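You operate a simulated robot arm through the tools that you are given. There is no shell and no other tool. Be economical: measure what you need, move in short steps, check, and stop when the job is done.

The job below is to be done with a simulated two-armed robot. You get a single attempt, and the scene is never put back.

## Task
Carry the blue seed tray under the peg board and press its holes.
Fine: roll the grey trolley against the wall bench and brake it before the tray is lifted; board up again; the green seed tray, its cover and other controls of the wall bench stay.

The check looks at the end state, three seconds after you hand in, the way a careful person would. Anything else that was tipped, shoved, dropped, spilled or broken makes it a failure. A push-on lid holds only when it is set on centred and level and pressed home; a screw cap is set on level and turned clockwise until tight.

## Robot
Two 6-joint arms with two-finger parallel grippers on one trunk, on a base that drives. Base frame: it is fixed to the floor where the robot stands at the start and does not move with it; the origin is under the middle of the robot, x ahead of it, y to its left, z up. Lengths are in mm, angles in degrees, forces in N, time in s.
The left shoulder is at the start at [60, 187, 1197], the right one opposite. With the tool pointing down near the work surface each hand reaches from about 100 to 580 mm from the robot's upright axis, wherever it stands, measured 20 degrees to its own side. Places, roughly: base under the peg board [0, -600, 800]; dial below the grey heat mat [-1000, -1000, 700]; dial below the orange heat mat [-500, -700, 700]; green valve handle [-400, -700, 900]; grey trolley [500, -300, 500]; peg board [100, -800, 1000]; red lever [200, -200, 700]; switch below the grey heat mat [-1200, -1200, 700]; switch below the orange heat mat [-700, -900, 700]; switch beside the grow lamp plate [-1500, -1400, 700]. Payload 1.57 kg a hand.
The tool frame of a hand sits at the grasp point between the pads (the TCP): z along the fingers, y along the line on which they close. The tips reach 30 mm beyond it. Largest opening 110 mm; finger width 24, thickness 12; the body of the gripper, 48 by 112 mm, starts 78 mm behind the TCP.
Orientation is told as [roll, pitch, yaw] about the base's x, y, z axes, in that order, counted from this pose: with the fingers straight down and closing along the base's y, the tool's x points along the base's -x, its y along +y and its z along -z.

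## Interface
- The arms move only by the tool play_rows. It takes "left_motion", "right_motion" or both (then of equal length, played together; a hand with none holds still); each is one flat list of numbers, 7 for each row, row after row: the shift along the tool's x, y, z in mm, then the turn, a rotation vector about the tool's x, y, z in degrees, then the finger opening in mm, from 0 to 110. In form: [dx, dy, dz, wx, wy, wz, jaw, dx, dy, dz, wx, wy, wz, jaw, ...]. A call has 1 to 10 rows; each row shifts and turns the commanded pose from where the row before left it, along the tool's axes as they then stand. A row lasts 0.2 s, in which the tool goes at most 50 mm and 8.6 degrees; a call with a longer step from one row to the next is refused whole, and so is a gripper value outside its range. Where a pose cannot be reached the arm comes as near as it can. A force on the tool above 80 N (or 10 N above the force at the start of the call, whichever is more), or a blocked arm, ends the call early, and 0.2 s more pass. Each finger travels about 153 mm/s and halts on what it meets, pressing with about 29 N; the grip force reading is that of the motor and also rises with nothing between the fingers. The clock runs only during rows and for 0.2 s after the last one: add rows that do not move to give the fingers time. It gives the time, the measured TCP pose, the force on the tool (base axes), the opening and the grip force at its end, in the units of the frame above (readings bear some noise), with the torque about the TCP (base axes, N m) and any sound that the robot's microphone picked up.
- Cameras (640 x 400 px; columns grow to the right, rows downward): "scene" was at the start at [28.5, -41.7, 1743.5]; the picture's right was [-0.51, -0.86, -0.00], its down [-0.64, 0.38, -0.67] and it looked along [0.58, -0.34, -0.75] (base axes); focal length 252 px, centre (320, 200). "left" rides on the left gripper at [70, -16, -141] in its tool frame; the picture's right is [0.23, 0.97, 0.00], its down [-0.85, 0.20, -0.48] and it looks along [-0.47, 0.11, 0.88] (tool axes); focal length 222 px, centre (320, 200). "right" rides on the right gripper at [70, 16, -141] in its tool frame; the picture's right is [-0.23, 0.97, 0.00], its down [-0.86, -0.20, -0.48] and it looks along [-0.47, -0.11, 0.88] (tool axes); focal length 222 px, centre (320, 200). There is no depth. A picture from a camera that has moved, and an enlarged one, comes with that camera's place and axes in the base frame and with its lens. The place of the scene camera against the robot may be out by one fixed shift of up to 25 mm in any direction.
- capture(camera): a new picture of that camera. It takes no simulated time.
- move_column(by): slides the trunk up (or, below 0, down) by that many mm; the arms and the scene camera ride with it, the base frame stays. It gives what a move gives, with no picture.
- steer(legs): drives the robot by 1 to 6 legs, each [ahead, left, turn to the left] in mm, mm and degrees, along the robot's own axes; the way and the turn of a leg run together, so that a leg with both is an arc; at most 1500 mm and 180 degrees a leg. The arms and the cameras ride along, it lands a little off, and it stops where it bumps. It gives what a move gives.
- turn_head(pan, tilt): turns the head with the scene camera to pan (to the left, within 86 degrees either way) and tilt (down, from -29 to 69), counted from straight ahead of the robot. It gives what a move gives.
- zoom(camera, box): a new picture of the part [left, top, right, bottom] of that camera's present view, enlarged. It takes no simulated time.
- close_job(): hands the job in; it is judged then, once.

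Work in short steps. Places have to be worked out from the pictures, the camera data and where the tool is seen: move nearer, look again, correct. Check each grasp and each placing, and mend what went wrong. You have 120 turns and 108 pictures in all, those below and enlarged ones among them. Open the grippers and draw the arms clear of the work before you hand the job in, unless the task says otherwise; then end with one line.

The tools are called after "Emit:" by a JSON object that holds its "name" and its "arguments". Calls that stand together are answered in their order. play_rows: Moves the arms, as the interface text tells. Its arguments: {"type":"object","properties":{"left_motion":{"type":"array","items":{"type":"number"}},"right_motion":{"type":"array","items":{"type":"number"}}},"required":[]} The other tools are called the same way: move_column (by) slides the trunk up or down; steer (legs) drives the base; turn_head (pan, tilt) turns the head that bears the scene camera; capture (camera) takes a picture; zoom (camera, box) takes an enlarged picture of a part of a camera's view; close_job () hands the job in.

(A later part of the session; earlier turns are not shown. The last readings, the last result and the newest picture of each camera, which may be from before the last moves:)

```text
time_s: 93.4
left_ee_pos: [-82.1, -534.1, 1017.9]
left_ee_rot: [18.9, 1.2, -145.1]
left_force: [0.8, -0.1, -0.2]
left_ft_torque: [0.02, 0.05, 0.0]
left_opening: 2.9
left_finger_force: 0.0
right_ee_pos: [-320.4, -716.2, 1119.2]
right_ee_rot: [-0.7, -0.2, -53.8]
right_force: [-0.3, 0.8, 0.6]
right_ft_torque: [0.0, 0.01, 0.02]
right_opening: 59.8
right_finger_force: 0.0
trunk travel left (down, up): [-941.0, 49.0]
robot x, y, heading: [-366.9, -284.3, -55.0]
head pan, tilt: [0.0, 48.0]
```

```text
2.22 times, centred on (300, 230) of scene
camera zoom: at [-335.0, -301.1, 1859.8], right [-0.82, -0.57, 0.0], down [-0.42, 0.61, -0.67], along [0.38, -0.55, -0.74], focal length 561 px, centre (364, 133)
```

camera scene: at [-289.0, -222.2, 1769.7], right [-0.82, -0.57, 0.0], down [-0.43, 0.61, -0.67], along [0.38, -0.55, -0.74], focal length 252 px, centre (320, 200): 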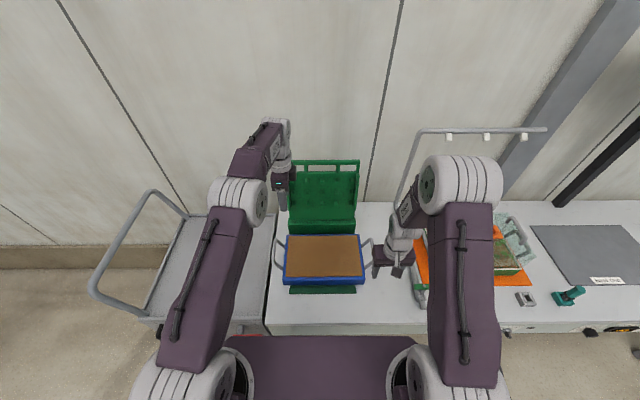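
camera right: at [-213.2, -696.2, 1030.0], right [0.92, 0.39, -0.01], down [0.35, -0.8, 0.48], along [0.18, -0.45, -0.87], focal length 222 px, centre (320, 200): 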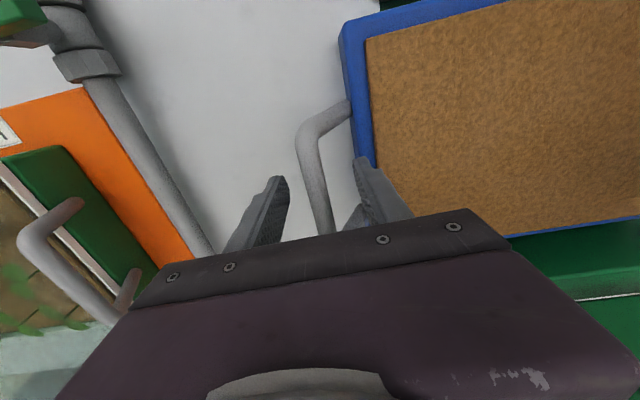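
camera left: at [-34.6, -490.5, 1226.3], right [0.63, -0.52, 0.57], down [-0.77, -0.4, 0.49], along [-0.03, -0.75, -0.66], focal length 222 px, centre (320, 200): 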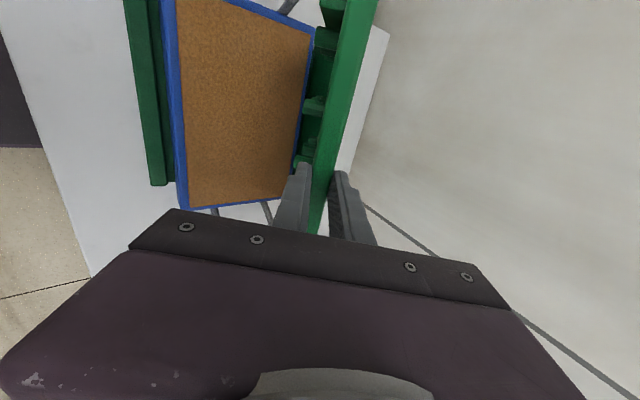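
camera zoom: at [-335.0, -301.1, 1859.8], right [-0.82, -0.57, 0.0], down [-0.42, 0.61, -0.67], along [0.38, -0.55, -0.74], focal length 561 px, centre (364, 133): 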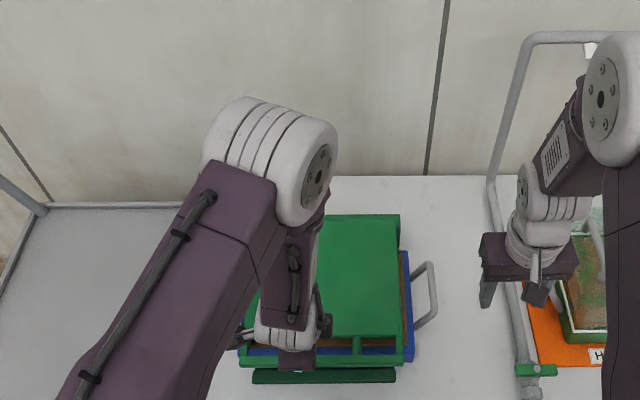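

The bar slipped out near the end and the board has come down on the tray. I look from the left camera before pressing.

Emit:
{"name": "capture", "arguments": {"camera": "left"}}

```text
16 pictures are left
camera left: at [-62.1, -444.6, 1147.6], right [0.71, -0.63, 0.32], down [-0.69, -0.52, 0.5], along [-0.15, -0.58, -0.8], focal length 222 px, centre (320, 200)
```

left: 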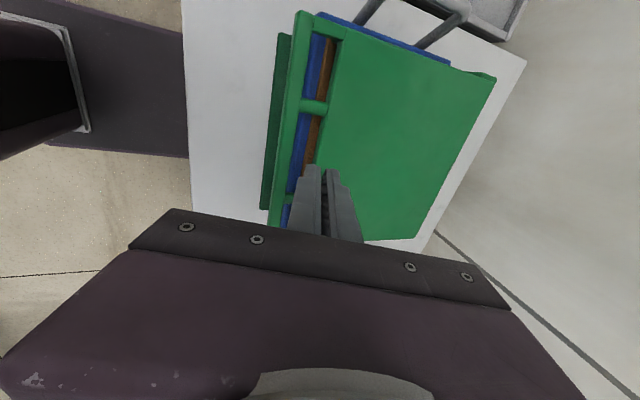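

The board lies flat over the tray, pegs on the soil. I straighten the closed left hand and place it over the board's middle-front to press it down.

Emit:
{"name": "play_rows", "arguments": {"left_motion": [0, 0, -10, 6.3, 0, 0, 0, 0, 20, 0, 6.3, 0, 0, 0, -10, 35, 0, 6.3, 0, 0, 0, -10, 35, 0, 0, 0, 0, 0, 0, 10, 15, 0, 0, 0, 0]}}

Emit:
{"name": "play_rows", "arguments": {"left_motion": [0, 0, 15, 0, 0, 0, 0, 0, 0, 15, 0, 0, 0, 0, 0, 0, 12, 0, 0, 0, 0, 0, 0, 12, 0, 0, 0, 0, 0, 0, 12, 0, 0, 0, 0, 0, 0, 12, 0, 0, 0, 0, 0, 0, 12, 0, 0, 0, 0]}}

```text
time_s: 94.6
left_ee_pos: [-34.7, -566.0, 1021.6]
left_ee_rot: [9.9, 6.5, -144.0]
left_force: [0.9, -1.1, -0.5]
left_ft_torque: [-0.02, 0.03, 0.01]
left_opening: 0.0
left_finger_force: 21.1
left hand out of reach, approached as far as the arm can: row 2, 3, 4
right_ee_pos: [-319.6, -716.0, 1117.8]
right_ee_rot: [-0.8, -0.2, -53.8]
right_force: [0.5, -0.2, 0.4]
right_ft_torque: [0.01, 0.0, 0.04]
right_opening: 59.9
right_finger_force: 0.0
trunk travel left (down, up): [-941.0, 49.0]
robot x, y, heading: [-365.9, -287.3, -55.1]
head pan, tilt: [0.0, 48.0]
```

```text
time_s: 96.2
left_ee_pos: [-17.5, -570.8, 933.2]
left_ee_rot: [9.9, 6.6, -144.1]
left_force: [-0.3, -0.2, -0.1]
left_ft_torque: [0.0, -0.03, -0.05]
left_opening: 0.0
left_finger_force: 21.1
right_ee_pos: [-320.7, -716.4, 1117.5]
right_ee_rot: [-0.7, -0.2, -53.8]
right_force: [1.0, 0.4, -0.1]
right_ft_torque: [-0.02, 0.01, -0.02]
right_opening: 59.9
right_finger_force: 0.0
trunk travel left (down, up): [-941.0, 49.0]
robot x, y, heading: [-364.1, -282.5, -55.2]
head pan, tilt: [0.0, 48.0]
```

No contact yet (tip z≈903). I straighten the hand fully and centre it on the board.

Emit:
{"name": "play_rows", "arguments": {"left_motion": [-20, 5, 0, 4, -3, 0, 0, -20, 5, 0, 4, -3.6, 0, 0, -12, 10, 0, 1.9, 0, 0, 0]}}

Emit:
{"name": "capture", "arguments": {"camera": "left"}}

```text
time_s: 97.0
left_ee_pos: [-29.0, -595.4, 931.2]
left_ee_rot: [4.0, 5.4, -144.1]
left_force: [-0.8, 0.2, -0.7]
left_ft_torque: [0.0, 0.03, 0.01]
left_opening: 0.0
left_finger_force: 21.1
left hand out of reach, approached as far as the arm can: row 1, 2
right_ee_pos: [-320.4, -716.3, 1117.6]
right_ee_rot: [-0.7, -0.1, -53.8]
right_force: [0.2, 0.1, 0.7]
right_ft_torque: [-0.03, 0.02, 0.02]
right_opening: 60.2
right_finger_force: 0.1
trunk travel left (down, up): [-941.0, 49.0]
robot x, y, heading: [-363.3, -285.6, -55.3]
head pan, tilt: [0.0, 48.0]
```

```text
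15 pictures are left
camera left: at [3.3, -541.3, 1077.8], right [0.75, -0.66, 0.09], down [-0.63, -0.66, 0.41], along [-0.21, -0.36, -0.91], focal length 222 px, centre (320, 200)
```

left: 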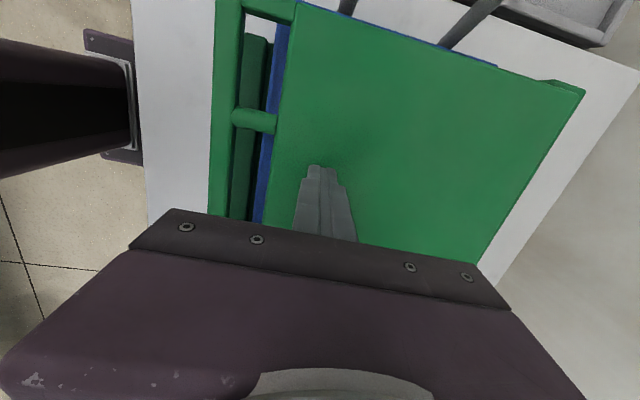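

The tip is above the plate near its middle. I press down in small steps.

Emit:
{"name": "play_rows", "arguments": {"left_motion": [0, 0, 8, 0, 0, 0, 0, 0, 0, 8, 0, 0, 0, 0, 0, 0, 6, 0, 0, 0, 0, 0, 0, 6, 0, 0, 0, 0, 0, 0, 6, 0, 0, 0, 0, 0, 0, 4, 0, 0, 0, 0, 0, 0, 4, 0, 0, 0, 0]}}

```text
time_s: 97.7
left_ee_pos: [-27.9, -595.5, 926.1]
left_ee_rot: [5.1, 5.3, -144.0]
left_force: [-8.5, 21.1, 65.7]
left_ft_torque: [0.69, 0.99, -0.26]
left_opening: 0.0
left_finger_force: 21.4
right_ee_pos: [-326.2, -710.2, 1122.3]
right_ee_rot: [-0.7, -0.8, -53.9]
right_force: [-1.0, -0.1, -0.2]
right_ft_torque: [0.05, 0.01, 0.0]
right_opening: 60.1
right_finger_force: 0.2
trunk travel left (down, up): [-941.0, 49.0]
robot x, y, heading: [-366.1, -281.2, -55.1]
head pan, tilt: [0.0, 48.0]
stopped in row 3 (left hand): the force on the tool passed its limit (the readings are from after the stop); the commanded pose is now the measured one
```

Contact at tip z≈896, 66 N. I keep pressing in 2 mm steps to see whether the board yields further.

Emit:
{"name": "play_rows", "arguments": {"left_motion": [0, 0, 1.5, 0, 0, 0, 0, 0, 0, 1.5, 0, 0, 0, 0, 0, 0, 1.5, 0, 0, 0, 0, 0, 0, 1.5, 0, 0, 0, 0, 0, 0, 1.5, 0, 0, 0, 0, 0, 0, 1.5, 0, 0, 0, 0]}}

Emit:
{"name": "zoom", "arguments": {"camera": "scene", "box": [220, 190, 380, 310]}}

```text
time_s: 98.2
left_ee_pos: [-27.8, -595.1, 925.7]
left_ee_rot: [5.3, 5.4, -143.9]
left_force: [-12.1, 24.2, 68.6]
left_ft_torque: [0.76, 1.13, -0.26]
left_opening: 0.0
left_finger_force: 21.2
right_ee_pos: [-327.0, -708.8, 1121.5]
right_ee_rot: [-0.6, -0.8, -53.8]
right_force: [-0.4, -0.3, 0.3]
right_ft_torque: [0.01, 0.03, -0.04]
right_opening: 60.0
right_finger_force: 0.1
trunk travel left (down, up): [-941.0, 49.0]
robot x, y, heading: [-372.1, -285.3, -55.3]
head pan, tilt: [0.0, 48.0]
stopped in row 2 (left hand): the force on the tool passed its limit (the readings are from after the stop); the commanded pose is now the measured one
```

```text
3.33 times, centred on (300, 250) of scene
camera zoom: at [-347.8, -289.2, 1860.1], right [-0.82, -0.57, 0.0], down [-0.42, 0.61, -0.68], along [0.39, -0.55, -0.74], focal length 841 px, centre (387, 33)
```

zoom: 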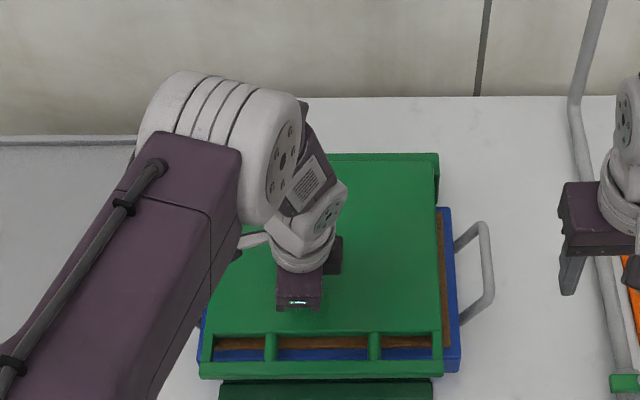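

The board reads level (bar z≈894, plate top z≈896). For more leverage I press once more at the front bar (n≈404) with the closed fingertips.

Emit:
{"name": "play_rows", "arguments": {"left_motion": [0, 0, -15, 0, 0, 0, 0, 0, -25, -5, -2, 0, 0, 0, -10, -25, 0, -2, 0, 0, 0, -10, -17, 0, -1, -2, 0, 0]}}

Emit:
{"name": "capture", "arguments": {"camera": "left"}}

```text
time_s: 99.2
left_ee_pos: [-77.6, -560.3, 928.5]
left_ee_rot: [9.7, 3.1, -144.2]
left_force: [-0.8, 0.8, 0.8]
left_ft_torque: [0.0, -0.01, 0.01]
left_opening: 0.0
left_finger_force: 21.5
right_ee_pos: [-318.4, -717.4, 1116.8]
right_ee_rot: [-0.7, -0.1, -53.7]
right_force: [0.8, -0.6, -0.4]
right_ft_torque: [0.05, 0.01, 0.02]
right_opening: 60.0
right_finger_force: 0.0
trunk travel left (down, up): [-941.0, 49.0]
robot x, y, heading: [-366.2, -283.6, -55.0]
head pan, tilt: [0.0, 48.0]
```

```text
13 pictures are left
camera left: at [-49.4, -490.8, 1069.3], right [0.74, -0.65, 0.18], down [-0.65, -0.61, 0.46], along [-0.19, -0.45, -0.87], focal length 222 px, centre (320, 200)
```

left: 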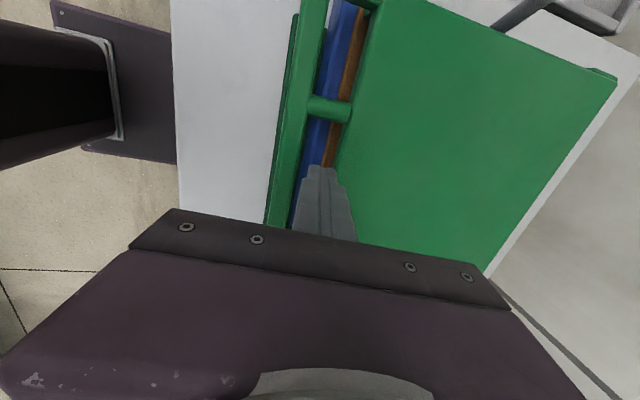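

The tip is over the window; I shift 17 mm toward me onto the bar and press.

Emit:
{"name": "play_rows", "arguments": {"left_motion": [0, -9, -3, 0, 0, 0, 0, 0, -9, 0, 0, 0, 0, 0, 0, 0, 3, 0, 0, 0, 0, 0, 0, 3, 0, 0, 0, 0, 0, 0, 3, 0, 0, 0, 0, 0, 0, 3, 0, 0, 0, 0, 0, 0, 2, 0, 0, 0, 0, 0, 0, 2, 0, 0, 0, 0, 0, 0, 2, 0, 0, 0, 0, 0, 0, 2, 0, 0, 0, 0]}}

Emit:
{"name": "capture", "arguments": {"camera": "left"}}

```text
time_s: 100.5
left_ee_pos: [-88.0, -546.6, 925.3]
left_ee_rot: [10.8, 2.8, -144.1]
left_force: [0.5, 14.4, 61.9]
left_ft_torque: [0.36, 0.61, -0.13]
left_opening: 0.2
left_finger_force: 21.7
right_ee_pos: [-322.6, -710.2, 1121.1]
right_ee_rot: [-0.7, -0.5, -53.7]
right_force: [0.0, 0.2, -0.1]
right_ft_torque: [0.0, 0.03, 0.03]
right_opening: 59.8
right_finger_force: 0.0
trunk travel left (down, up): [-941.0, 49.0]
robot x, y, heading: [-368.7, -284.5, -55.1]
head pan, tilt: [0.0, 48.0]
stopped in row 6 (left hand): the force on the tool passed its limit (the readings are from after the stop); the commanded pose is now the measured one
```

```text
12 pictures are left
camera left: at [-61.2, -473.7, 1065.3], right [0.74, -0.65, 0.2], down [-0.65, -0.6, 0.46], along [-0.18, -0.47, -0.86], focal length 222 px, centre (320, 200)
```

left: 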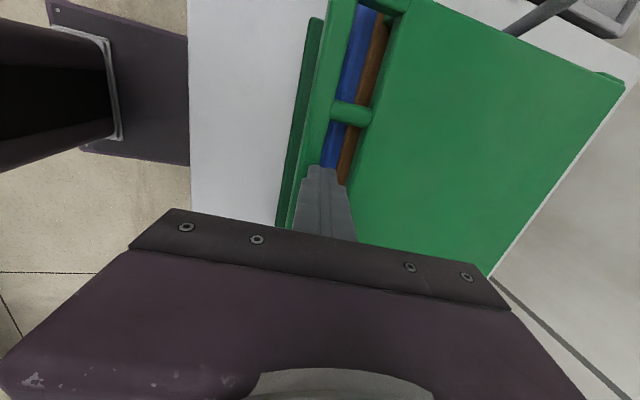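

Bar and plate tops are both at z≈896: the board is level and hard against its end, so the holes are pressed. Refitted hinge: n≈643, z≈927, R≈250. To lift it I'll cage the bar with a tilted hand; first I withdraw, back the robot 80 mm and tilt.

Emit:
{"name": "play_rows", "arguments": {"left_motion": [0, 0, -20, 0, 0, 0, 0, 0, -10, -25, 0, 0, 0, 34, 0, -20, -20, 0, 0, 0, 34]}}

Emit:
{"name": "steer", "arguments": {"legs": [[-80, 0, 0]]}}

Emit:
{"name": "play_rows", "arguments": {"left_motion": [0, 0, 0, -8, 0, 0, 34, 0, 0, 0, -8, 0, 0, 34, 0, 0, 0, -8, 0, 0, 34, 0, 0, 0, -8, 0, 0, 34, 0, 0, 0, -4, 0, 0, 34]}}

```text
time_s: 101.3
left_ee_pos: [-115.1, -517.9, 982.5]
left_ee_rot: [10.7, 2.9, -144.3]
left_force: [0.8, 0.6, -0.1]
left_ft_torque: [0.0, 0.01, -0.02]
left_opening: 33.6
left_finger_force: 0.0
right_ee_pos: [-319.9, -713.7, 1117.8]
right_ee_rot: [-0.7, -0.3, -53.7]
right_force: [0.4, -0.6, 1.2]
right_ft_torque: [-0.03, -0.04, 0.02]
right_opening: 60.0
right_finger_force: 0.0
trunk travel left (down, up): [-941.0, 49.0]
robot x, y, heading: [-365.6, -282.6, -54.9]
head pan, tilt: [0.0, 48.0]
```

```text
time_s: 102.4
left_ee_pos: [-157.1, -457.4, 978.7]
left_ee_rot: [10.1, 3.0, -144.3]
left_force: [0.9, -0.6, -0.1]
left_ft_torque: [0.04, 0.04, 0.0]
left_opening: 34.2
left_finger_force: 0.1
right_ee_pos: [-362.2, -654.3, 1115.8]
right_ee_rot: [-0.8, 0.2, -53.6]
right_force: [0.7, 0.5, -0.4]
right_ft_torque: [0.03, 0.01, 0.02]
right_opening: 59.8
right_finger_force: 0.0
trunk travel left (down, up): [-941.0, 49.0]
robot x, y, heading: [-410.9, -216.4, -55.2]
head pan, tilt: [0.0, 48.0]
```

```text
time_s: 103.6
left_ee_pos: [-158.9, -455.6, 980.5]
left_ee_rot: [46.5, 2.9, -144.2]
left_force: [0.2, -1.1, 0.5]
left_ft_torque: [0.01, -0.02, 0.04]
left_opening: 34.1
left_finger_force: 0.1
right_ee_pos: [-365.5, -651.8, 1116.3]
right_ee_rot: [-0.7, -0.1, -53.7]
right_force: [0.3, -0.2, -0.4]
right_ft_torque: [0.05, 0.01, -0.01]
right_opening: 60.0
right_finger_force: 0.0
trunk travel left (down, up): [-941.0, 49.0]
robot x, y, heading: [-412.5, -215.3, -55.2]
head pan, tilt: [0.0, 48.0]
```

Tilt 46° is reachable here. I approach to ~50 mm before the bar and check alignment.

Emit:
{"name": "play_rows", "arguments": {"left_motion": [0, 5, 34, 0, 0, 0, 34, 0, 5, 34, 0, 0, 0, 34, 0, 5.5, 33, 0, 0, 0, 34]}}

Emit:
{"name": "capture", "arguments": {"camera": "left"}}

```text
time_s: 104.4
left_ee_pos: [-106.6, -522.4, 920.7]
left_ee_rot: [46.4, 2.9, -144.2]
left_force: [0.2, -0.2, 1.1]
left_ft_torque: [0.01, -0.02, 0.04]
left_opening: 34.1
left_finger_force: 0.1
right_ee_pos: [-365.7, -650.0, 1117.3]
right_ee_rot: [-0.7, -0.1, -53.6]
right_force: [0.4, 0.1, 0.5]
right_ft_torque: [-0.01, 0.0, -0.01]
right_opening: 59.8
right_finger_force: 0.0
trunk travel left (down, up): [-941.0, 49.0]
robot x, y, heading: [-412.6, -218.9, -55.1]
head pan, tilt: [0.0, 48.0]
```

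```text
11 pictures are left
camera left: at [-120.3, -391.5, 1011.0], right [0.55, -0.43, 0.72], down [-0.83, -0.34, 0.43], along [0.06, -0.83, -0.55], focal length 222 px, centre (320, 200)
```

left: 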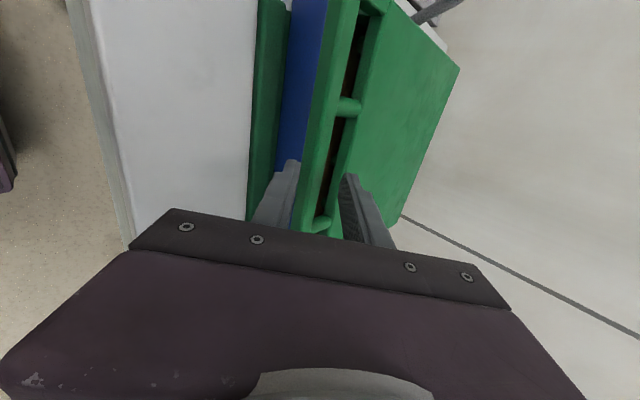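

The upper finger would hit the plate; I narrow the opening to 27, shift 6 mm and insert 34 mm.

Emit:
{"name": "play_rows", "arguments": {"left_motion": [0, -6, 0, 0, 0, 0, 27, 0, 0, 0, 0, 0, 0, 27, 0, 0, 17, 0, 0, 0, 27, 0, 0, 17, 0, 0, 0, 27]}}

Emit:
{"name": "capture", "arguments": {"camera": "left"}}

```text
time_s: 105.4
left_ee_pos: [-94.5, -538.0, 895.1]
left_ee_rot: [46.6, 3.0, -144.2]
left_force: [-1.1, -1.6, 0.0]
left_ft_torque: [0.0, 0.03, 0.01]
left_opening: 26.8
left_finger_force: 0.0
right_ee_pos: [-365.5, -649.1, 1117.7]
right_ee_rot: [-0.8, -0.2, -53.6]
right_force: [-0.5, 0.6, 0.2]
right_ft_torque: [-0.02, 0.03, -0.01]
right_opening: 60.1
right_finger_force: 0.1
trunk travel left (down, up): [-941.0, 49.0]
robot x, y, heading: [-413.6, -217.6, -55.2]
head pan, tilt: [0.0, 48.0]
```

```text
10 pictures are left
camera left: at [-108.1, -405.9, 984.8], right [0.55, -0.43, 0.72], down [-0.83, -0.34, 0.43], along [0.06, -0.83, -0.55], focal length 222 px, centre (320, 200)
```

left: 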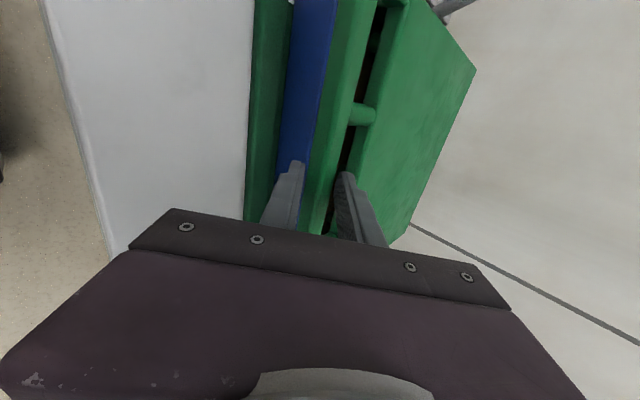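

The fingers straddle the bar. I advance 8 mm and close to confirm.

Emit:
{"name": "play_rows", "arguments": {"left_motion": [0, 0, 8, 0, 0, 0, 27, 0, 0, 0, 0, 0, 0, 12, 0, 0, 0, 0, 0, 0, 12, 0, 0, 0, 0, 0, 0, 12]}}

```text
time_s: 106.4
left_ee_pos: [-92.3, -539.1, 888.5]
left_ee_rot: [46.5, 2.8, -144.3]
left_force: [-3.1, 2.4, -2.2]
left_ft_torque: [-0.45, 0.64, 0.38]
left_opening: 16.3
left_finger_force: 31.9
right_ee_pos: [-366.4, -648.9, 1118.1]
right_ee_rot: [-0.8, -0.3, -53.7]
right_force: [0.0, -0.1, 0.3]
right_ft_torque: [-0.02, -0.01, -0.01]
right_opening: 59.8
right_finger_force: 0.1
trunk travel left (down, up): [-941.0, 49.0]
robot x, y, heading: [-412.7, -216.6, -55.2]
head pan, tilt: [0.0, 48.0]
```

The bar is round (16 mm), held at n≈393, z≈887. I lift along the refitted arc, first ~17°.

Emit:
{"name": "play_rows", "arguments": {"left_motion": [0, 13.4, -15, 0, 0, 0, 5, 0, 13.5, -15, 0, 0, 0, 5, 0, 13.5, -11.2, 0, 0, 0, 5, 0, 13.5, -11.1, 0, 0, 0, 5]}}

Emit:
{"name": "capture", "arguments": {"camera": "left"}}

```text
time_s: 107.4
left_ee_pos: [-93.1, -545.0, 963.6]
left_ee_rot: [46.2, 2.9, -144.1]
left_force: [21.1, -11.5, -7.3]
left_ft_torque: [-0.31, 0.33, 0.63]
left_opening: 16.4
left_finger_force: 31.4
right_ee_pos: [-360.3, -651.7, 1116.2]
right_ee_rot: [-0.8, 0.0, -53.8]
right_force: [0.2, -0.5, 0.0]
right_ft_torque: [0.02, 0.0, -0.01]
right_opening: 60.2
right_finger_force: 0.1
trunk travel left (down, up): [-941.0, 49.0]
robot x, y, heading: [-413.9, -218.5, -55.4]
head pan, tilt: [0.0, 48.0]
```

```text
9 pictures are left
camera left: at [-105.3, -414.0, 1053.2], right [0.55, -0.43, 0.71], down [-0.83, -0.35, 0.43], along [0.06, -0.83, -0.55], focal length 222 px, centre (320, 200)
```

left: 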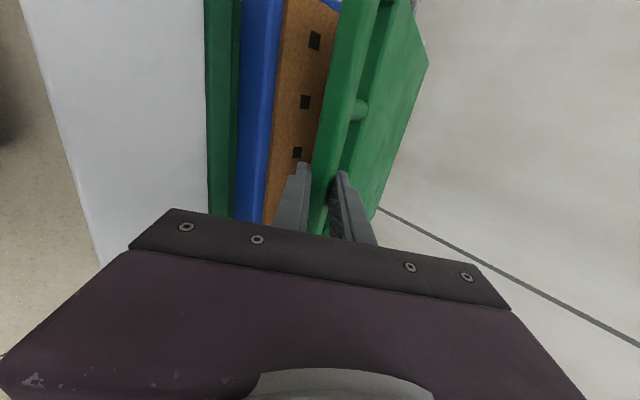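

Square holes are visible in the soil: pressed. The board is lifting; I correct 3 mm inward and continue.

Emit:
{"name": "play_rows", "arguments": {"left_motion": [0, 16, -8, 0, 0, 0, 5, 0, 16, -8, 0, 0, 0, 5, 0, 16, -7, 0, 0, 0, 5, 0, 16, -6.9, 0, 0, 0, 5, 0, 16.8, -4.7, 0, 0, 0, 5, 0, 16.9, -4.7, 0, 0, 0, 5]}}

```text
time_s: 108.8
left_ee_pos: [-71.4, -578.8, 1061.3]
left_ee_rot: [46.2, 2.8, -144.2]
left_force: [17.4, -5.7, -13.8]
left_ft_torque: [-0.39, 0.53, 0.45]
left_opening: 16.4
left_finger_force: 31.6
right_ee_pos: [-360.5, -652.8, 1116.2]
right_ee_rot: [-0.8, 0.0, -53.7]
right_force: [-0.4, 0.0, 0.0]
right_ft_torque: [-0.02, -0.01, 0.01]
right_opening: 60.2
right_finger_force: 0.0
trunk travel left (down, up): [-941.0, 49.0]
robot x, y, heading: [-412.6, -219.0, -55.3]
head pan, tilt: [0.0, 48.0]
```

Good. Continue 40° further along the arc.

Emit:
{"name": "play_rows", "arguments": {"left_motion": [0, 17.6, -0.9, 0, 0, 0, 5, 0, 17.7, -0.9, 0, 0, 0, 5, 0, 17.5, 0, 0, 0, 0, 5, 0, 17.5, 0.1, 0, 0, 0, 5, 0, 17.3, 2.5, 0, 0, 0, 5, 0, 17.4, 2.5, 0, 0, 0, 5, 0, 16.8, 4.9, 0, 0, 0, 5, 0, 16.9, 4.9, 0, 0, 0, 5, 0, 16, 7.1, 0, 0, 0, 5, 0, 15.9, 7.2, 0, 0, 0, 5]}}

Emit:
{"name": "capture", "arguments": {"camera": "left"}}

```text
time_s: 111.0
left_ee_pos: [3.7, -689.8, 1168.6]
left_ee_rot: [46.6, 2.8, -144.1]
left_force: [12.8, 8.9, -2.5]
left_ft_torque: [-0.05, 0.01, 1.06]
left_opening: 16.5
left_finger_force: 31.6
right_ee_pos: [-362.1, -648.3, 1119.2]
right_ee_rot: [-0.9, -0.2, -53.8]
right_force: [-0.1, -0.2, -0.3]
right_ft_torque: [0.01, 0.05, 0.0]
right_opening: 60.1
right_finger_force: 0.0
trunk travel left (down, up): [-941.0, 49.0]
robot x, y, heading: [-417.3, -220.0, -54.9]
head pan, tilt: [0.0, 48.0]
```

```text
8 pictures are left
camera left: at [-8.8, -558.0, 1257.4], right [0.55, -0.43, 0.72], down [-0.83, -0.34, 0.43], along [0.06, -0.84, -0.55], focal length 222 px, centre (320, 200)
```

left: 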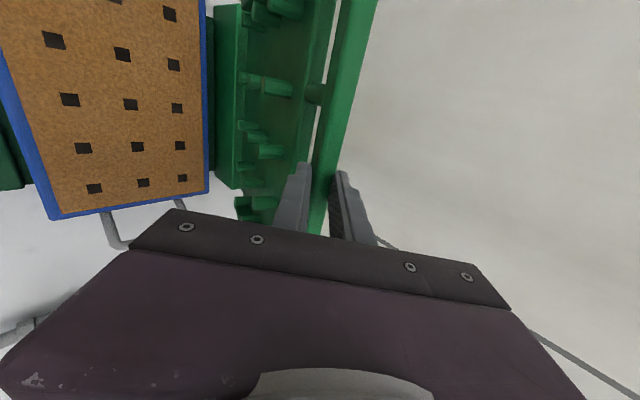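

All 15 holes show. I continue the arc past vertical, tilting the hand along.

Emit:
{"name": "play_rows", "arguments": {"left_motion": [0, 14.8, 9.4, -2, 0, 0, 5, 0, 14.4, 10, -2, 0, 0, 5, 0, 12.4, 12.3, -2, 0, 0, 5, 0, 12, 12.7, -2, 0, 0, 5, 0, 9.6, 14.6, -2, 0, 0, 5, 0, 9.1, 14.9, -2, 0, 0, 5, 0, 6.4, 16.4, -2, 0, 0, 5, 0, 5.7, 16.5, -2, 0, 0, 5]}}

```text
time_s: 112.8
left_ee_pos: [81.8, -799.9, 1175.1]
left_ee_rot: [62.7, 2.8, -144.1]
left_force: [8.1, 3.3, 11.8]
left_ft_torque: [-0.51, 0.44, 0.48]
left_opening: 16.5
left_finger_force: 31.6
right_ee_pos: [-364.7, -646.5, 1119.5]
right_ee_rot: [-0.8, -0.2, -53.8]
right_force: [-0.1, -0.3, -0.2]
right_ft_torque: [-0.01, 0.0, -0.01]
right_opening: 60.0
right_finger_force: 0.0
trunk travel left (down, up): [-941.0, 49.0]
robot x, y, heading: [-413.8, -215.4, -55.0]
head pan, tilt: [0.0, 48.0]
```

Past vertical now; the last ~36 mm to the rear rest.

Emit:
{"name": "play_rows", "arguments": {"left_motion": [0, 3.5, 12, -1.5, 0, 0, 5, 0, 3, 12, -1.5, 0, 0, 5, 0, 2, 12, -1.5, 0, 0, 5, 0, 1, 6, -1, 0, 0, 5]}}

Emit:
{"name": "capture", "arguments": {"camera": "left"}}

```text
time_s: 113.8
left_ee_pos: [91.7, -820.0, 1168.4]
left_ee_rot: [67.8, 2.8, -144.2]
left_force: [-13.4, 25.0, -13.6]
left_ft_torque: [-0.16, 0.52, 0.76]
left_opening: 16.7
left_finger_force: 32.0
left hand out of reach, approached as far as the arm can: row 3, 4
right_ee_pos: [-365.8, -644.3, 1118.6]
right_ee_rot: [-0.8, -0.5, -53.7]
right_force: [0.3, -0.1, 0.0]
right_ft_torque: [-0.01, 0.04, 0.01]
right_opening: 60.0
right_finger_force: 0.0
trunk travel left (down, up): [-941.0, 49.0]
robot x, y, heading: [-411.0, -218.7, -55.1]
head pan, tilt: [0.0, 48.0]
```

```text
7 pictures are left
camera left: at [66.1, -668.4, 1210.6], right [0.36, -0.19, 0.91], down [-0.92, -0.21, 0.32], along [0.13, -0.96, -0.25], focal length 222 px, centre (320, 200)
```

left: 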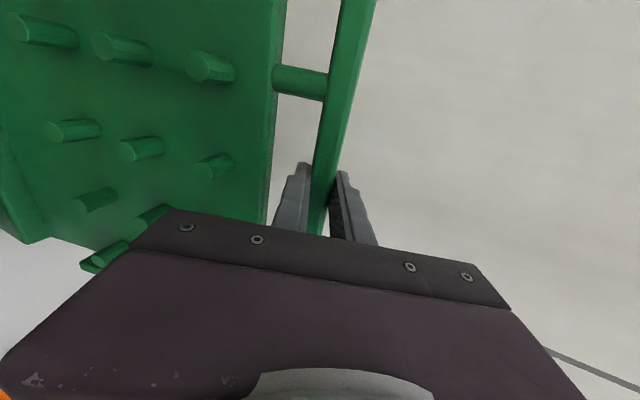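

The board is past vertical, 28 N of resistance, about 10 mm short of where it was first. I nudge 8 mm ahead with the base to confirm it is at its rest.

Emit:
{"name": "steer", "arguments": {"legs": [[8, 0, 0]]}}

```text
time_s: 114.6
left_ee_pos: [97.2, -834.6, 1166.0]
left_ee_rot: [67.7, 2.8, -144.3]
left_force: [-5.9, 6.8, -22.5]
left_ft_torque: [-0.3, -0.04, 0.43]
left_opening: 26.0
left_finger_force: 12.0
right_ee_pos: [-359.9, -658.0, 1117.1]
right_ee_rot: [-0.6, -0.1, -53.7]
right_force: [-0.9, 0.4, 0.3]
right_ft_torque: [0.02, 0.01, -0.02]
right_opening: 60.2
right_finger_force: 0.1
trunk travel left (down, up): [-941.0, 49.0]
robot x, y, heading: [-409.7, -222.1, -55.2]
head pan, tilt: [0.0, 48.0]
```

The hand slid forward on the bar, so the board is against its rest. I open and withdraw straight back.

Emit:
{"name": "play_rows", "arguments": {"left_motion": [0, 0, 0, 0, 0, 0, 36, 0, 0, 0, 0, 0, 0, 36, 0, 0, -20, 0, 0, 0, 36, 0, 0, -20, 0, 0, 0, 36, 0, 0, -30, 0, 0, 0, 36, 0, 0, -30, 0, 0, 0, 36]}}

Emit:
{"name": "capture", "arguments": {"camera": "left"}}

```text
time_s: 116.0
left_ee_pos: [41.8, -764.1, 1208.4]
left_ee_rot: [68.2, 2.9, -144.4]
left_force: [-0.1, 1.2, 0.0]
left_ft_torque: [-0.05, -0.02, -0.02]
left_opening: 35.7
left_finger_force: 0.3
left hand out of reach, approached as far as the arm can: row 3
right_ee_pos: [-360.1, -657.4, 1117.8]
right_ee_rot: [-0.7, -0.2, -53.6]
right_force: [-0.8, 0.1, -1.2]
right_ft_torque: [-0.02, 0.05, 0.01]
right_opening: 59.8
right_finger_force: 0.0
trunk travel left (down, up): [-941.0, 49.0]
robot x, y, heading: [-408.2, -224.4, -55.0]
head pan, tilt: [0.0, 48.0]
```

```text
6 pictures are left
camera left: at [17.1, -611.6, 1250.3], right [0.36, -0.19, 0.91], down [-0.92, -0.21, 0.32], along [0.13, -0.96, -0.25], focal length 222 px, centre (320, 200)
```

left: 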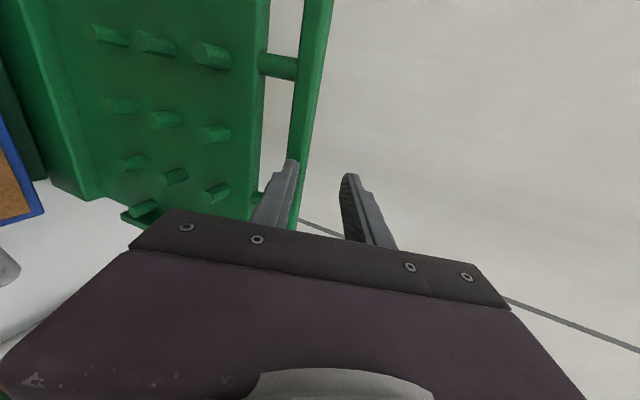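

The board came forward a little with the hand (bar ≈ n 697). I'll push its plate back to the rest with closed fingertips: lower the hand in front of the plate, bring the base 40 mm ahead.

Emit:
{"name": "play_rows", "arguments": {"left_motion": [0, 0, -40, 0, 0, 0, 0, 0, -33, 0, 0, 0, 0, 0, 0, -33, 0, 0, 0, 0, 0, 0, -33, 0, 0, 0, 0, 0]}}

Emit:
{"name": "steer", "arguments": {"legs": [[40, 0, 0]]}}

Emit:
{"name": "capture", "arguments": {"camera": "left"}}

```text
time_s: 117.0
left_ee_pos: [0.4, -696.9, 1128.1]
left_ee_rot: [67.9, 3.0, -144.5]
left_force: [-0.3, -0.8, 0.6]
left_ft_torque: [0.0, 0.0, 0.02]
left_opening: 0.2
left_finger_force: 21.8
right_ee_pos: [-360.1, -656.3, 1117.7]
right_ee_rot: [-0.8, -0.3, -53.7]
right_force: [0.2, 0.2, 0.4]
right_ft_torque: [0.02, -0.03, 0.01]
right_opening: 60.1
right_finger_force: 0.0
trunk travel left (down, up): [-941.0, 49.0]
robot x, y, heading: [-406.3, -224.3, -55.3]
head pan, tilt: [0.0, 48.0]
```

```text
time_s: 117.8
left_ee_pos: [17.5, -723.1, 1132.8]
left_ee_rot: [68.2, 2.8, -144.3]
left_force: [-0.8, 1.1, -0.6]
left_ft_torque: [0.01, -0.02, -0.02]
left_opening: 0.0
left_finger_force: 22.0
right_ee_pos: [-343.2, -683.2, 1121.5]
right_ee_rot: [-0.7, -0.6, -53.8]
right_force: [-0.3, 0.2, 0.2]
right_ft_torque: [-0.08, -0.07, 0.02]
right_opening: 60.1
right_finger_force: 0.1
trunk travel left (down, up): [-941.0, 49.0]
robot x, y, heading: [-385.3, -257.5, -55.2]
head pan, tilt: [0.0, 48.0]
```

```text
5 pictures are left
camera left: at [-6.7, -572.3, 1174.5], right [0.36, -0.19, 0.92], down [-0.93, -0.21, 0.32], along [0.13, -0.96, -0.25], focal length 222 px, centre (320, 200)
```

left: 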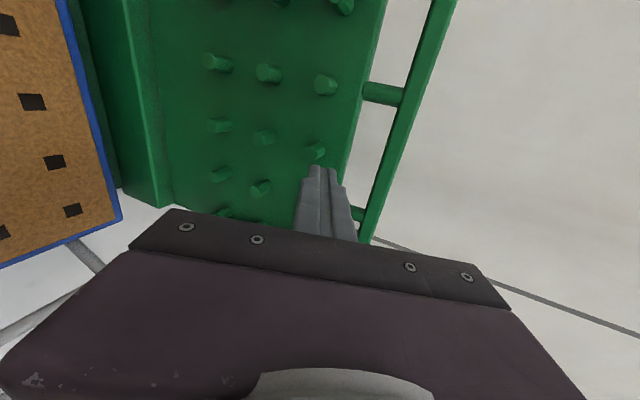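

I shift to pass between two pegs and push the plate back until it stops.

Emit:
{"name": "play_rows", "arguments": {"left_motion": [-6, 9, 0, 0, 0, 0, 0, 0, 0, 18, 0, 0, 0, 0, 0, 0, 18, 0, 0, 0, 0, 0, 0, 12, 0, 0, 0, 0, 0, 2, 8, 0, 0, 0, 0, 0, 2, 8, 0, 0, 0, 0, 0, 2, 8, 0, 0, 0, 0, 0, 2, 8, 0, 0, 0, 0, 0, 2, 8, 0, 0, 0, 0]}}

```text
time_s: 119.8
left_ee_pos: [58.1, -790.6, 1124.2]
left_ee_rot: [68.8, 3.0, -144.4]
left_force: [-36.3, 48.7, 37.0]
left_ft_torque: [-0.99, -0.38, -0.37]
left_opening: 0.1
left_finger_force: 21.2
right_ee_pos: [-350.4, -674.3, 1123.6]
right_ee_rot: [-0.7, -1.3, -53.7]
right_force: [0.1, -0.3, 0.4]
right_ft_torque: [0.01, 0.01, 0.02]
right_opening: 60.2
right_finger_force: 0.0
trunk travel left (down, up): [-941.0, 49.0]
robot x, y, heading: [-387.1, -253.2, -55.0]
head pan, tilt: [0.0, 48.0]
```

61 N of resistance: the board is hard against its rear rest (≈21° past vertical). I withdraw and take an overview.

Emit:
{"name": "play_rows", "arguments": {"left_motion": [0, 0, -20, 0, 0, 0, 0, 0, 0, -30, 0, 0, 0, 0, 0, 0, -30, 0, 0, 0, 20, 0, 5, -30, 0, 0, 0, 40, 0, 10, -40, 0, 0, 0, 60, 0, 10, -40, 0, 0, 0, 60, 0, 10, -40, 0, 0, 0, 60]}}

Emit:
{"name": "steer", "arguments": {"legs": [[-250, 0, 0]]}}

Emit:
{"name": "capture", "arguments": {"camera": "scene"}}

```text
time_s: 121.1
left_ee_pos: [-9.3, -696.3, 1147.9]
left_ee_rot: [61.8, 3.7, -144.9]
left_force: [8.7, -22.7, -82.2]
left_ft_torque: [1.43, 1.98, -0.39]
left_opening: 8.8
left_finger_force: 0.0
right_ee_pos: [-330.9, -703.2, 1111.0]
right_ee_rot: [-0.7, 0.6, -53.9]
right_force: [0.8, 0.8, 0.1]
right_ft_torque: [-0.03, 0.0, -0.02]
right_opening: 59.7
right_finger_force: 0.1
trunk travel left (down, up): [-941.0, 49.0]
robot x, y, heading: [-383.7, -258.2, -55.3]
head pan, tilt: [0.0, 48.0]
stopped in row 6 (left hand): the force on the tool passed its limit (the readings are from after the stop); the commanded pose is now the measured one
```

```text
time_s: 122.9
left_ee_pos: [-155.1, -483.8, 1167.0]
left_ee_rot: [64.5, 3.2, -144.4]
left_force: [-0.7, -0.1, 0.7]
left_ft_torque: [0.01, -0.01, 0.03]
left_opening: 60.2
left_finger_force: 0.0
right_ee_pos: [-479.0, -485.8, 1116.5]
right_ee_rot: [-0.8, -0.1, -53.6]
right_force: [1.0, -0.1, 0.4]
right_ft_torque: [0.02, 0.0, -0.04]
right_opening: 60.2
right_finger_force: 0.0
trunk travel left (down, up): [-941.0, 49.0]
robot x, y, heading: [-527.9, -52.2, -54.9]
head pan, tilt: [0.0, 48.0]
```

```text
4 pictures are left
camera scene: at [-495.2, -72.2, 1859.6], right [-0.82, -0.57, 0.0], down [-0.43, 0.61, -0.67], along [0.38, -0.55, -0.74], focal length 252 px, centre (320, 200)
```

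scene: 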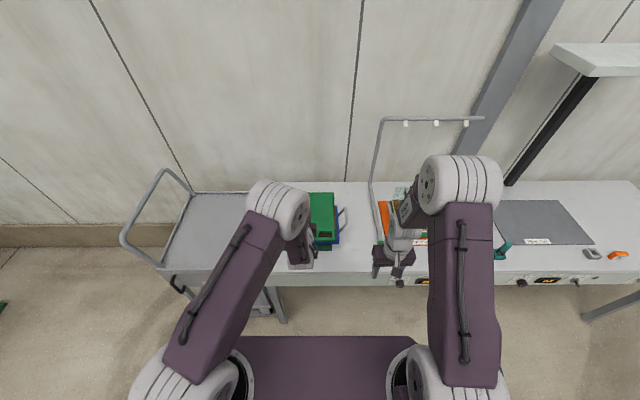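

While withdrawing, the fist caught between the pegs and pulled the board forward; it has come down onto the tray again. I repeat the lift, with the robot placed closer this time for reach. First drive back in and set the hand tilt to 46°.

Emit:
{"name": "steer", "arguments": {"legs": [[235, 0, 0]]}}

Emit:
{"name": "play_rows", "arguments": {"left_motion": [0, -30, -20, 6, 0, 0, 34, 0, -30, -20, 6, 0, 0, 34, 0, -30, -20, 6, 0, 0, 34, 0, -40, -20, 0, 0, 0, 34, 0, -40, -10, 0, 0, 0, 34]}}

Emit:
{"name": "capture", "arguments": {"camera": "left"}}

```text
time_s: 124.7
left_ee_pos: [-20.5, -680.2, 1170.5]
left_ee_rot: [64.7, 3.3, -144.7]
left_force: [-0.6, -0.2, -1.1]
left_ft_torque: [-0.01, 0.0, -0.02]
left_opening: 59.9
left_finger_force: 0.0
right_ee_pos: [-343.2, -682.6, 1119.2]
right_ee_rot: [-0.7, -0.4, -53.9]
right_force: [0.7, 0.8, -0.4]
right_ft_torque: [-0.02, -0.02, 0.0]
right_opening: 59.9
right_finger_force: 0.1
trunk travel left (down, up): [-941.0, 49.0]
robot x, y, heading: [-392.0, -254.3, -55.5]
head pan, tilt: [0.0, 48.0]
```

```text
time_s: 125.9
left_ee_pos: [-118.8, -536.1, 1086.3]
left_ee_rot: [46.7, 3.4, -144.5]
left_force: [-1.0, -0.1, 0.0]
left_ft_torque: [-0.05, -0.02, -0.01]
left_opening: 34.1
left_finger_force: 0.0
right_ee_pos: [-342.7, -683.7, 1118.2]
right_ee_rot: [-0.7, -0.3, -53.8]
right_force: [0.0, 0.1, -0.4]
right_ft_torque: [0.01, 0.0, 0.0]
right_opening: 60.0
right_finger_force: 0.1
trunk travel left (down, up): [-941.0, 49.0]
robot x, y, heading: [-389.0, -250.6, -55.3]
head pan, tilt: [0.0, 48.0]
```

```text
3 pictures are left
camera left: at [-131.4, -404.9, 1175.4], right [0.54, -0.44, 0.72], down [-0.84, -0.34, 0.42], along [0.06, -0.83, -0.55], focal length 222 px, centre (320, 200)
```

left: 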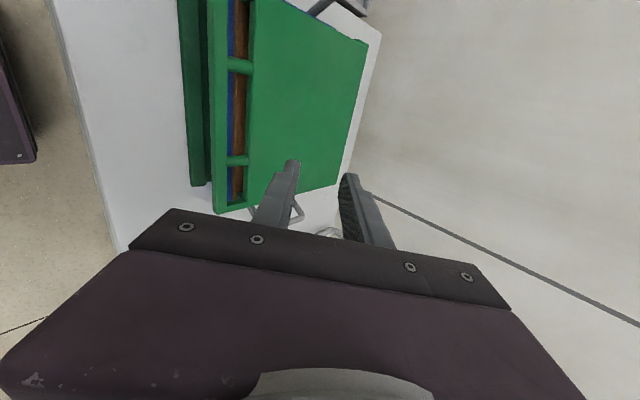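

The board lies flat as before and the tray is still in place. I move to the same standoff in front of the bar, insert, and grip as in the first lift.

Emit:
{"name": "play_rows", "arguments": {"left_motion": [5, -26, 18, 0, 0, 0, 30, 5, -26, 19, 0, 0, 0, 27, 5, -26, 19, 0, 0, 0, 27, 5, -26, 19, 0, 0, 0, 27, 0, -25.4, 18, 0, 0, 0, 27]}}

```text
time_s: 127.1
left_ee_pos: [-107.5, -505.2, 929.9]
left_ee_rot: [46.7, 3.3, -144.5]
left_force: [0.1, -0.7, 0.4]
left_ft_torque: [0.0, -0.02, -0.01]
left_opening: 26.9
left_finger_force: 0.1
right_ee_pos: [-342.8, -684.5, 1117.5]
right_ee_rot: [-0.7, -0.2, -53.8]
right_force: [0.0, 0.4, 0.6]
right_ft_torque: [0.03, -0.03, 0.01]
right_opening: 60.0
right_finger_force: 0.1
trunk travel left (down, up): [-941.0, 49.0]
robot x, y, heading: [-385.4, -251.3, -54.9]
head pan, tilt: [0.0, 48.0]
```

Emit:
{"name": "play_rows", "arguments": {"left_motion": [0, -5, 0, 0, 0, 0, 27, 0, 0, 19, 0, 0, 0, 27, 0, 0, 18, 0, 0, 0, 27, 0, 0, 18, 0, 0, 0, 27, 0, 0, 0, 0, 0, 0, 10, 0, 0, 0, 0, 0, 0, 5, 0, 0, 0, 0, 0, 0, 5]}}

```text
time_s: 128.7
left_ee_pos: [-81.4, -533.9, 887.9]
left_ee_rot: [46.8, 3.3, -144.5]
left_force: [4.2, -2.4, 9.7]
left_ft_torque: [-0.3, 0.33, 0.75]
left_opening: 16.4
left_finger_force: 31.8
right_ee_pos: [-343.2, -683.8, 1118.4]
right_ee_rot: [-0.6, -0.2, -53.8]
right_force: [-0.8, -0.4, 0.9]
right_ft_torque: [-0.03, 0.03, -0.06]
right_opening: 60.0
right_finger_force: 0.1
trunk travel left (down, up): [-941.0, 49.0]
robot x, y, heading: [-392.7, -249.4, -55.0]
head pan, tilt: [0.0, 48.0]
```

Gripped again at the same place. I repeat the lift with the corrected arc.

Emit:
{"name": "play_rows", "arguments": {"left_motion": [0, 13.6, -14.8, 0, 0, 0, 5, 0, 13.8, -14.6, 0, 0, 0, 5, 0, 14.3, -10.4, 0, 0, 0, 5, 0, 14.3, -10.2, 0, 0, 0, 5, 0, 15.2, -8.8, 0, 0, 0, 5, 0, 15.2, -8.8, 0, 0, 0, 5, 0, 16, -7, 0, 0, 0, 5, 0, 16, -6.9, 0, 0, 0, 5, 0, 16.9, -4.5, 0, 0, 0, 5, 0, 16.9, -4.5, 0, 0, 0, 5]}}

Emit:
{"name": "play_rows", "arguments": {"left_motion": [0, 17.6, -0.9, 0, 0, 0, 5, 0, 17.7, -0.9, 0, 0, 0, 5, 0, 17.5, 0, 0, 0, 0, 5, 0, 17.5, 0.1, 0, 0, 0, 5, 0, 17.3, 2.5, 0, 0, 0, 5, 0, 17.4, 2.5, 0, 0, 0, 5, 0, 16.8, 4.9, 0, 0, 0, 5, 0, 16.9, 4.9, 0, 0, 0, 5, 0, 16, 7.1, 0, 0, 0, 5, 0, 15.9, 7.2, 0, 0, 0, 5]}}

```text
time_s: 130.9
left_ee_pos: [-62.6, -569.9, 1059.1]
left_ee_rot: [46.4, 3.2, -144.6]
left_force: [18.3, -4.0, -13.7]
left_ft_torque: [-0.38, 0.52, 0.46]
left_opening: 16.4
left_finger_force: 31.8
right_ee_pos: [-338.9, -685.9, 1116.4]
right_ee_rot: [-0.9, -0.1, -53.8]
right_force: [0.4, 0.3, -0.3]
right_ft_torque: [-0.01, 0.01, -0.03]
right_opening: 60.1
right_finger_force: 0.1
trunk travel left (down, up): [-941.0, 49.0]
robot x, y, heading: [-390.7, -251.2, -55.4]
head pan, tilt: [0.0, 48.0]
```

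```text
time_s: 133.1
left_ee_pos: [10.3, -683.0, 1166.7]
left_ee_rot: [46.8, 3.1, -144.6]
left_force: [13.6, 11.4, 3.9]
left_ft_torque: [-0.24, 0.1, 0.85]
left_opening: 16.7
left_finger_force: 31.9
right_ee_pos: [-339.2, -682.0, 1119.9]
right_ee_rot: [-0.9, -0.3, -53.8]
right_force: [-0.8, 0.2, 0.8]
right_ft_torque: [0.01, -0.01, 0.01]
right_opening: 60.2
right_finger_force: 0.2
trunk travel left (down, up): [-941.0, 49.0]
robot x, y, heading: [-389.1, -253.3, -54.9]
head pan, tilt: [0.0, 48.0]
```

Same behaviour as before; I continue past vertical.

Emit:
{"name": "play_rows", "arguments": {"left_motion": [0, 14.8, 9.4, -2, 0, 0, 5, 0, 14.4, 10, -2, 0, 0, 5, 0, 12.4, 12.3, -2, 0, 0, 5, 0, 12, 12.7, -2, 0, 0, 5, 0, 9.6, 14.6, -2, 0, 0, 5, 0, 9.1, 14.9, -2, 0, 0, 5, 0, 6.4, 16.4, -2, 0, 0, 5, 0, 5.7, 16.5, -2, 0, 0, 5]}}

Emit:
{"name": "play_rows", "arguments": {"left_motion": [0, 3.5, 12, -1.5, 0, 0, 5, 0, 3, 12, -1.5, 0, 0, 5, 0, 2, 10, -1.5, 0, 0, 5, 0, 1, 5, -1, 0, 0, 5, 0, 0.5, 4, 0, 0, 0, 5, 0, 0.5, 4, 0, 0, 0, 5]}}

```text
time_s: 134.9
left_ee_pos: [88.4, -794.9, 1174.0]
left_ee_rot: [63.0, 3.2, -144.5]
left_force: [13.8, 5.2, 16.7]
left_ft_torque: [-0.63, 0.41, 0.5]
left_opening: 16.7
left_finger_force: 32.2
right_ee_pos: [-341.8, -681.4, 1119.2]
right_ee_rot: [-0.9, -0.3, -53.7]
right_force: [-0.6, -0.1, 0.2]
right_ft_torque: [0.0, 0.01, 0.02]
right_opening: 60.1
right_finger_force: 0.0
trunk travel left (down, up): [-941.0, 49.0]
robot x, y, heading: [-387.0, -251.5, -55.2]
head pan, tilt: [0.0, 48.0]
```

```text
time_s: 136.3
left_ee_pos: [113.2, -833.5, 1157.3]
left_ee_rot: [67.8, 3.3, -144.7]
left_force: [-7.4, 7.9, -1.9]
left_ft_torque: [-0.66, 0.64, -0.29]
left_opening: 16.9
left_finger_force: 32.2
right_ee_pos: [-343.9, -682.7, 1118.4]
right_ee_rot: [-0.7, -0.4, -53.8]
right_force: [-0.4, 0.5, 0.5]
right_ft_torque: [0.01, -0.01, 0.02]
right_opening: 60.0
right_finger_force: 0.1
trunk travel left (down, up): [-941.0, 49.0]
robot x, y, heading: [-390.2, -250.8, -55.6]
head pan, tilt: [0.0, 48.0]
```

Bar back at n≈750, its original place. I open and withdraw exactly along the finger axis, keeping the hand narrow.

Emit:
{"name": "play_rows", "arguments": {"left_motion": [0, 0, 0, 0, 0, 0, 32, 0, 0, 0, 0, 0, 0, 32, 0, 0, -12, 0, 0, 0, 32, 0, 0, -12, 0, 0, 0, 32, 0, 0, -15, 0, 0, 0, 32]}}

Emit:
{"name": "capture", "arguments": {"camera": "left"}}

```text
time_s: 137.5
left_ee_pos: [91.1, -805.6, 1174.2]
left_ee_rot: [68.2, 3.4, -144.6]
left_force: [0.1, 0.2, -0.2]
left_ft_torque: [0.01, -0.01, 0.01]
left_opening: 32.0
left_finger_force: 0.0
right_ee_pos: [-343.1, -683.5, 1118.2]
right_ee_rot: [-0.7, -0.3, -53.8]
right_force: [-0.6, 0.8, -0.4]
right_ft_torque: [-0.02, 0.0, 0.0]
right_opening: 59.9
right_finger_force: 0.1
trunk travel left (down, up): [-941.0, 49.0]
robot x, y, heading: [-388.8, -254.1, -55.2]
head pan, tilt: [0.0, 48.0]
```

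```text
2 pictures are left
camera left: at [67.7, -653.3, 1216.9], right [0.35, -0.2, 0.92], down [-0.93, -0.2, 0.31], along [0.13, -0.96, -0.25], focal length 222 px, centre (320, 200)
```

left: 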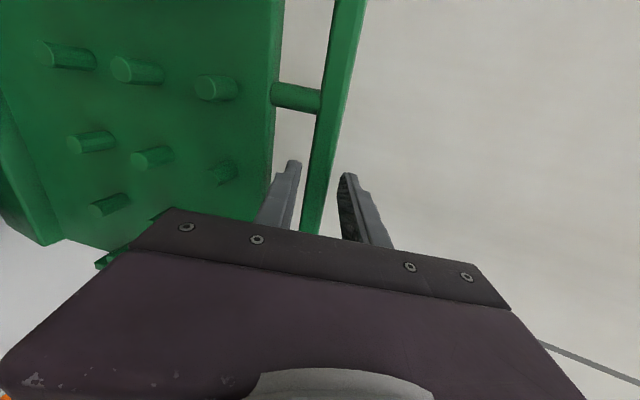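

Free (no force), bar centred between the fingers. I continue straight out, then drive back.

Emit:
{"name": "play_rows", "arguments": {"left_motion": [0, 0, -20, 0, 0, 0, 32, 0, 0, -20, 0, 0, 0, 32, 0, 0, -20, 0, 0, 0, 32, 0, 0, -20, 0, 0, 0, 32]}}

Emit:
{"name": "steer", "arguments": {"legs": [[-260, 60, 0]]}}

Emit:
{"name": "capture", "arguments": {"camera": "scene"}}

```text
time_s: 138.5
left_ee_pos: [49.2, -744.9, 1205.6]
left_ee_rot: [68.3, 3.3, -144.6]
left_force: [-0.5, 0.1, 0.1]
left_ft_torque: [-0.03, 0.01, 0.02]
left_opening: 32.1
left_finger_force: 0.1
right_ee_pos: [-342.4, -683.8, 1118.1]
right_ee_rot: [-0.7, -0.2, -53.8]
right_force: [0.1, -0.3, -0.2]
right_ft_torque: [0.01, 0.02, -0.01]
right_opening: 60.1
right_finger_force: 0.0
trunk travel left (down, up): [-941.0, 49.0]
robot x, y, heading: [-387.2, -254.8, -55.0]
head pan, tilt: [0.0, 48.0]
```

```text
time_s: 140.4
left_ee_pos: [-44.5, -501.2, 1201.8]
left_ee_rot: [68.0, 3.4, -144.5]
left_force: [-0.2, -0.6, 0.9]
left_ft_torque: [0.0, 0.01, 0.0]
left_opening: 32.3
left_finger_force: 0.0
right_ee_pos: [-439.2, -441.9, 1116.8]
right_ee_rot: [-0.7, -0.1, -53.7]
right_force: [-0.1, 0.1, -0.1]
right_ft_torque: [0.01, 0.03, 0.0]
right_opening: 60.0
right_finger_force: 0.0
trunk travel left (down, up): [-941.0, 49.0]
robot x, y, heading: [-488.8, -7.0, -54.9]
head pan, tilt: [0.0, 48.0]
```

```text
1 pictures are left
camera scene: at [-453.6, -28.1, 1859.6], right [-0.82, -0.57, 0.0], down [-0.43, 0.61, -0.67], along [0.38, -0.55, -0.74], focal length 252 px, centre (320, 200)
```

scene: 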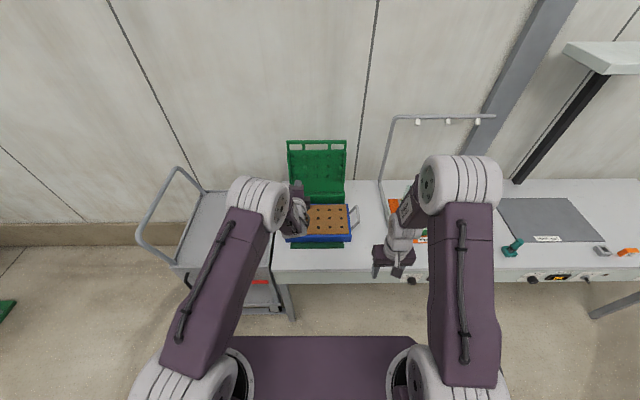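

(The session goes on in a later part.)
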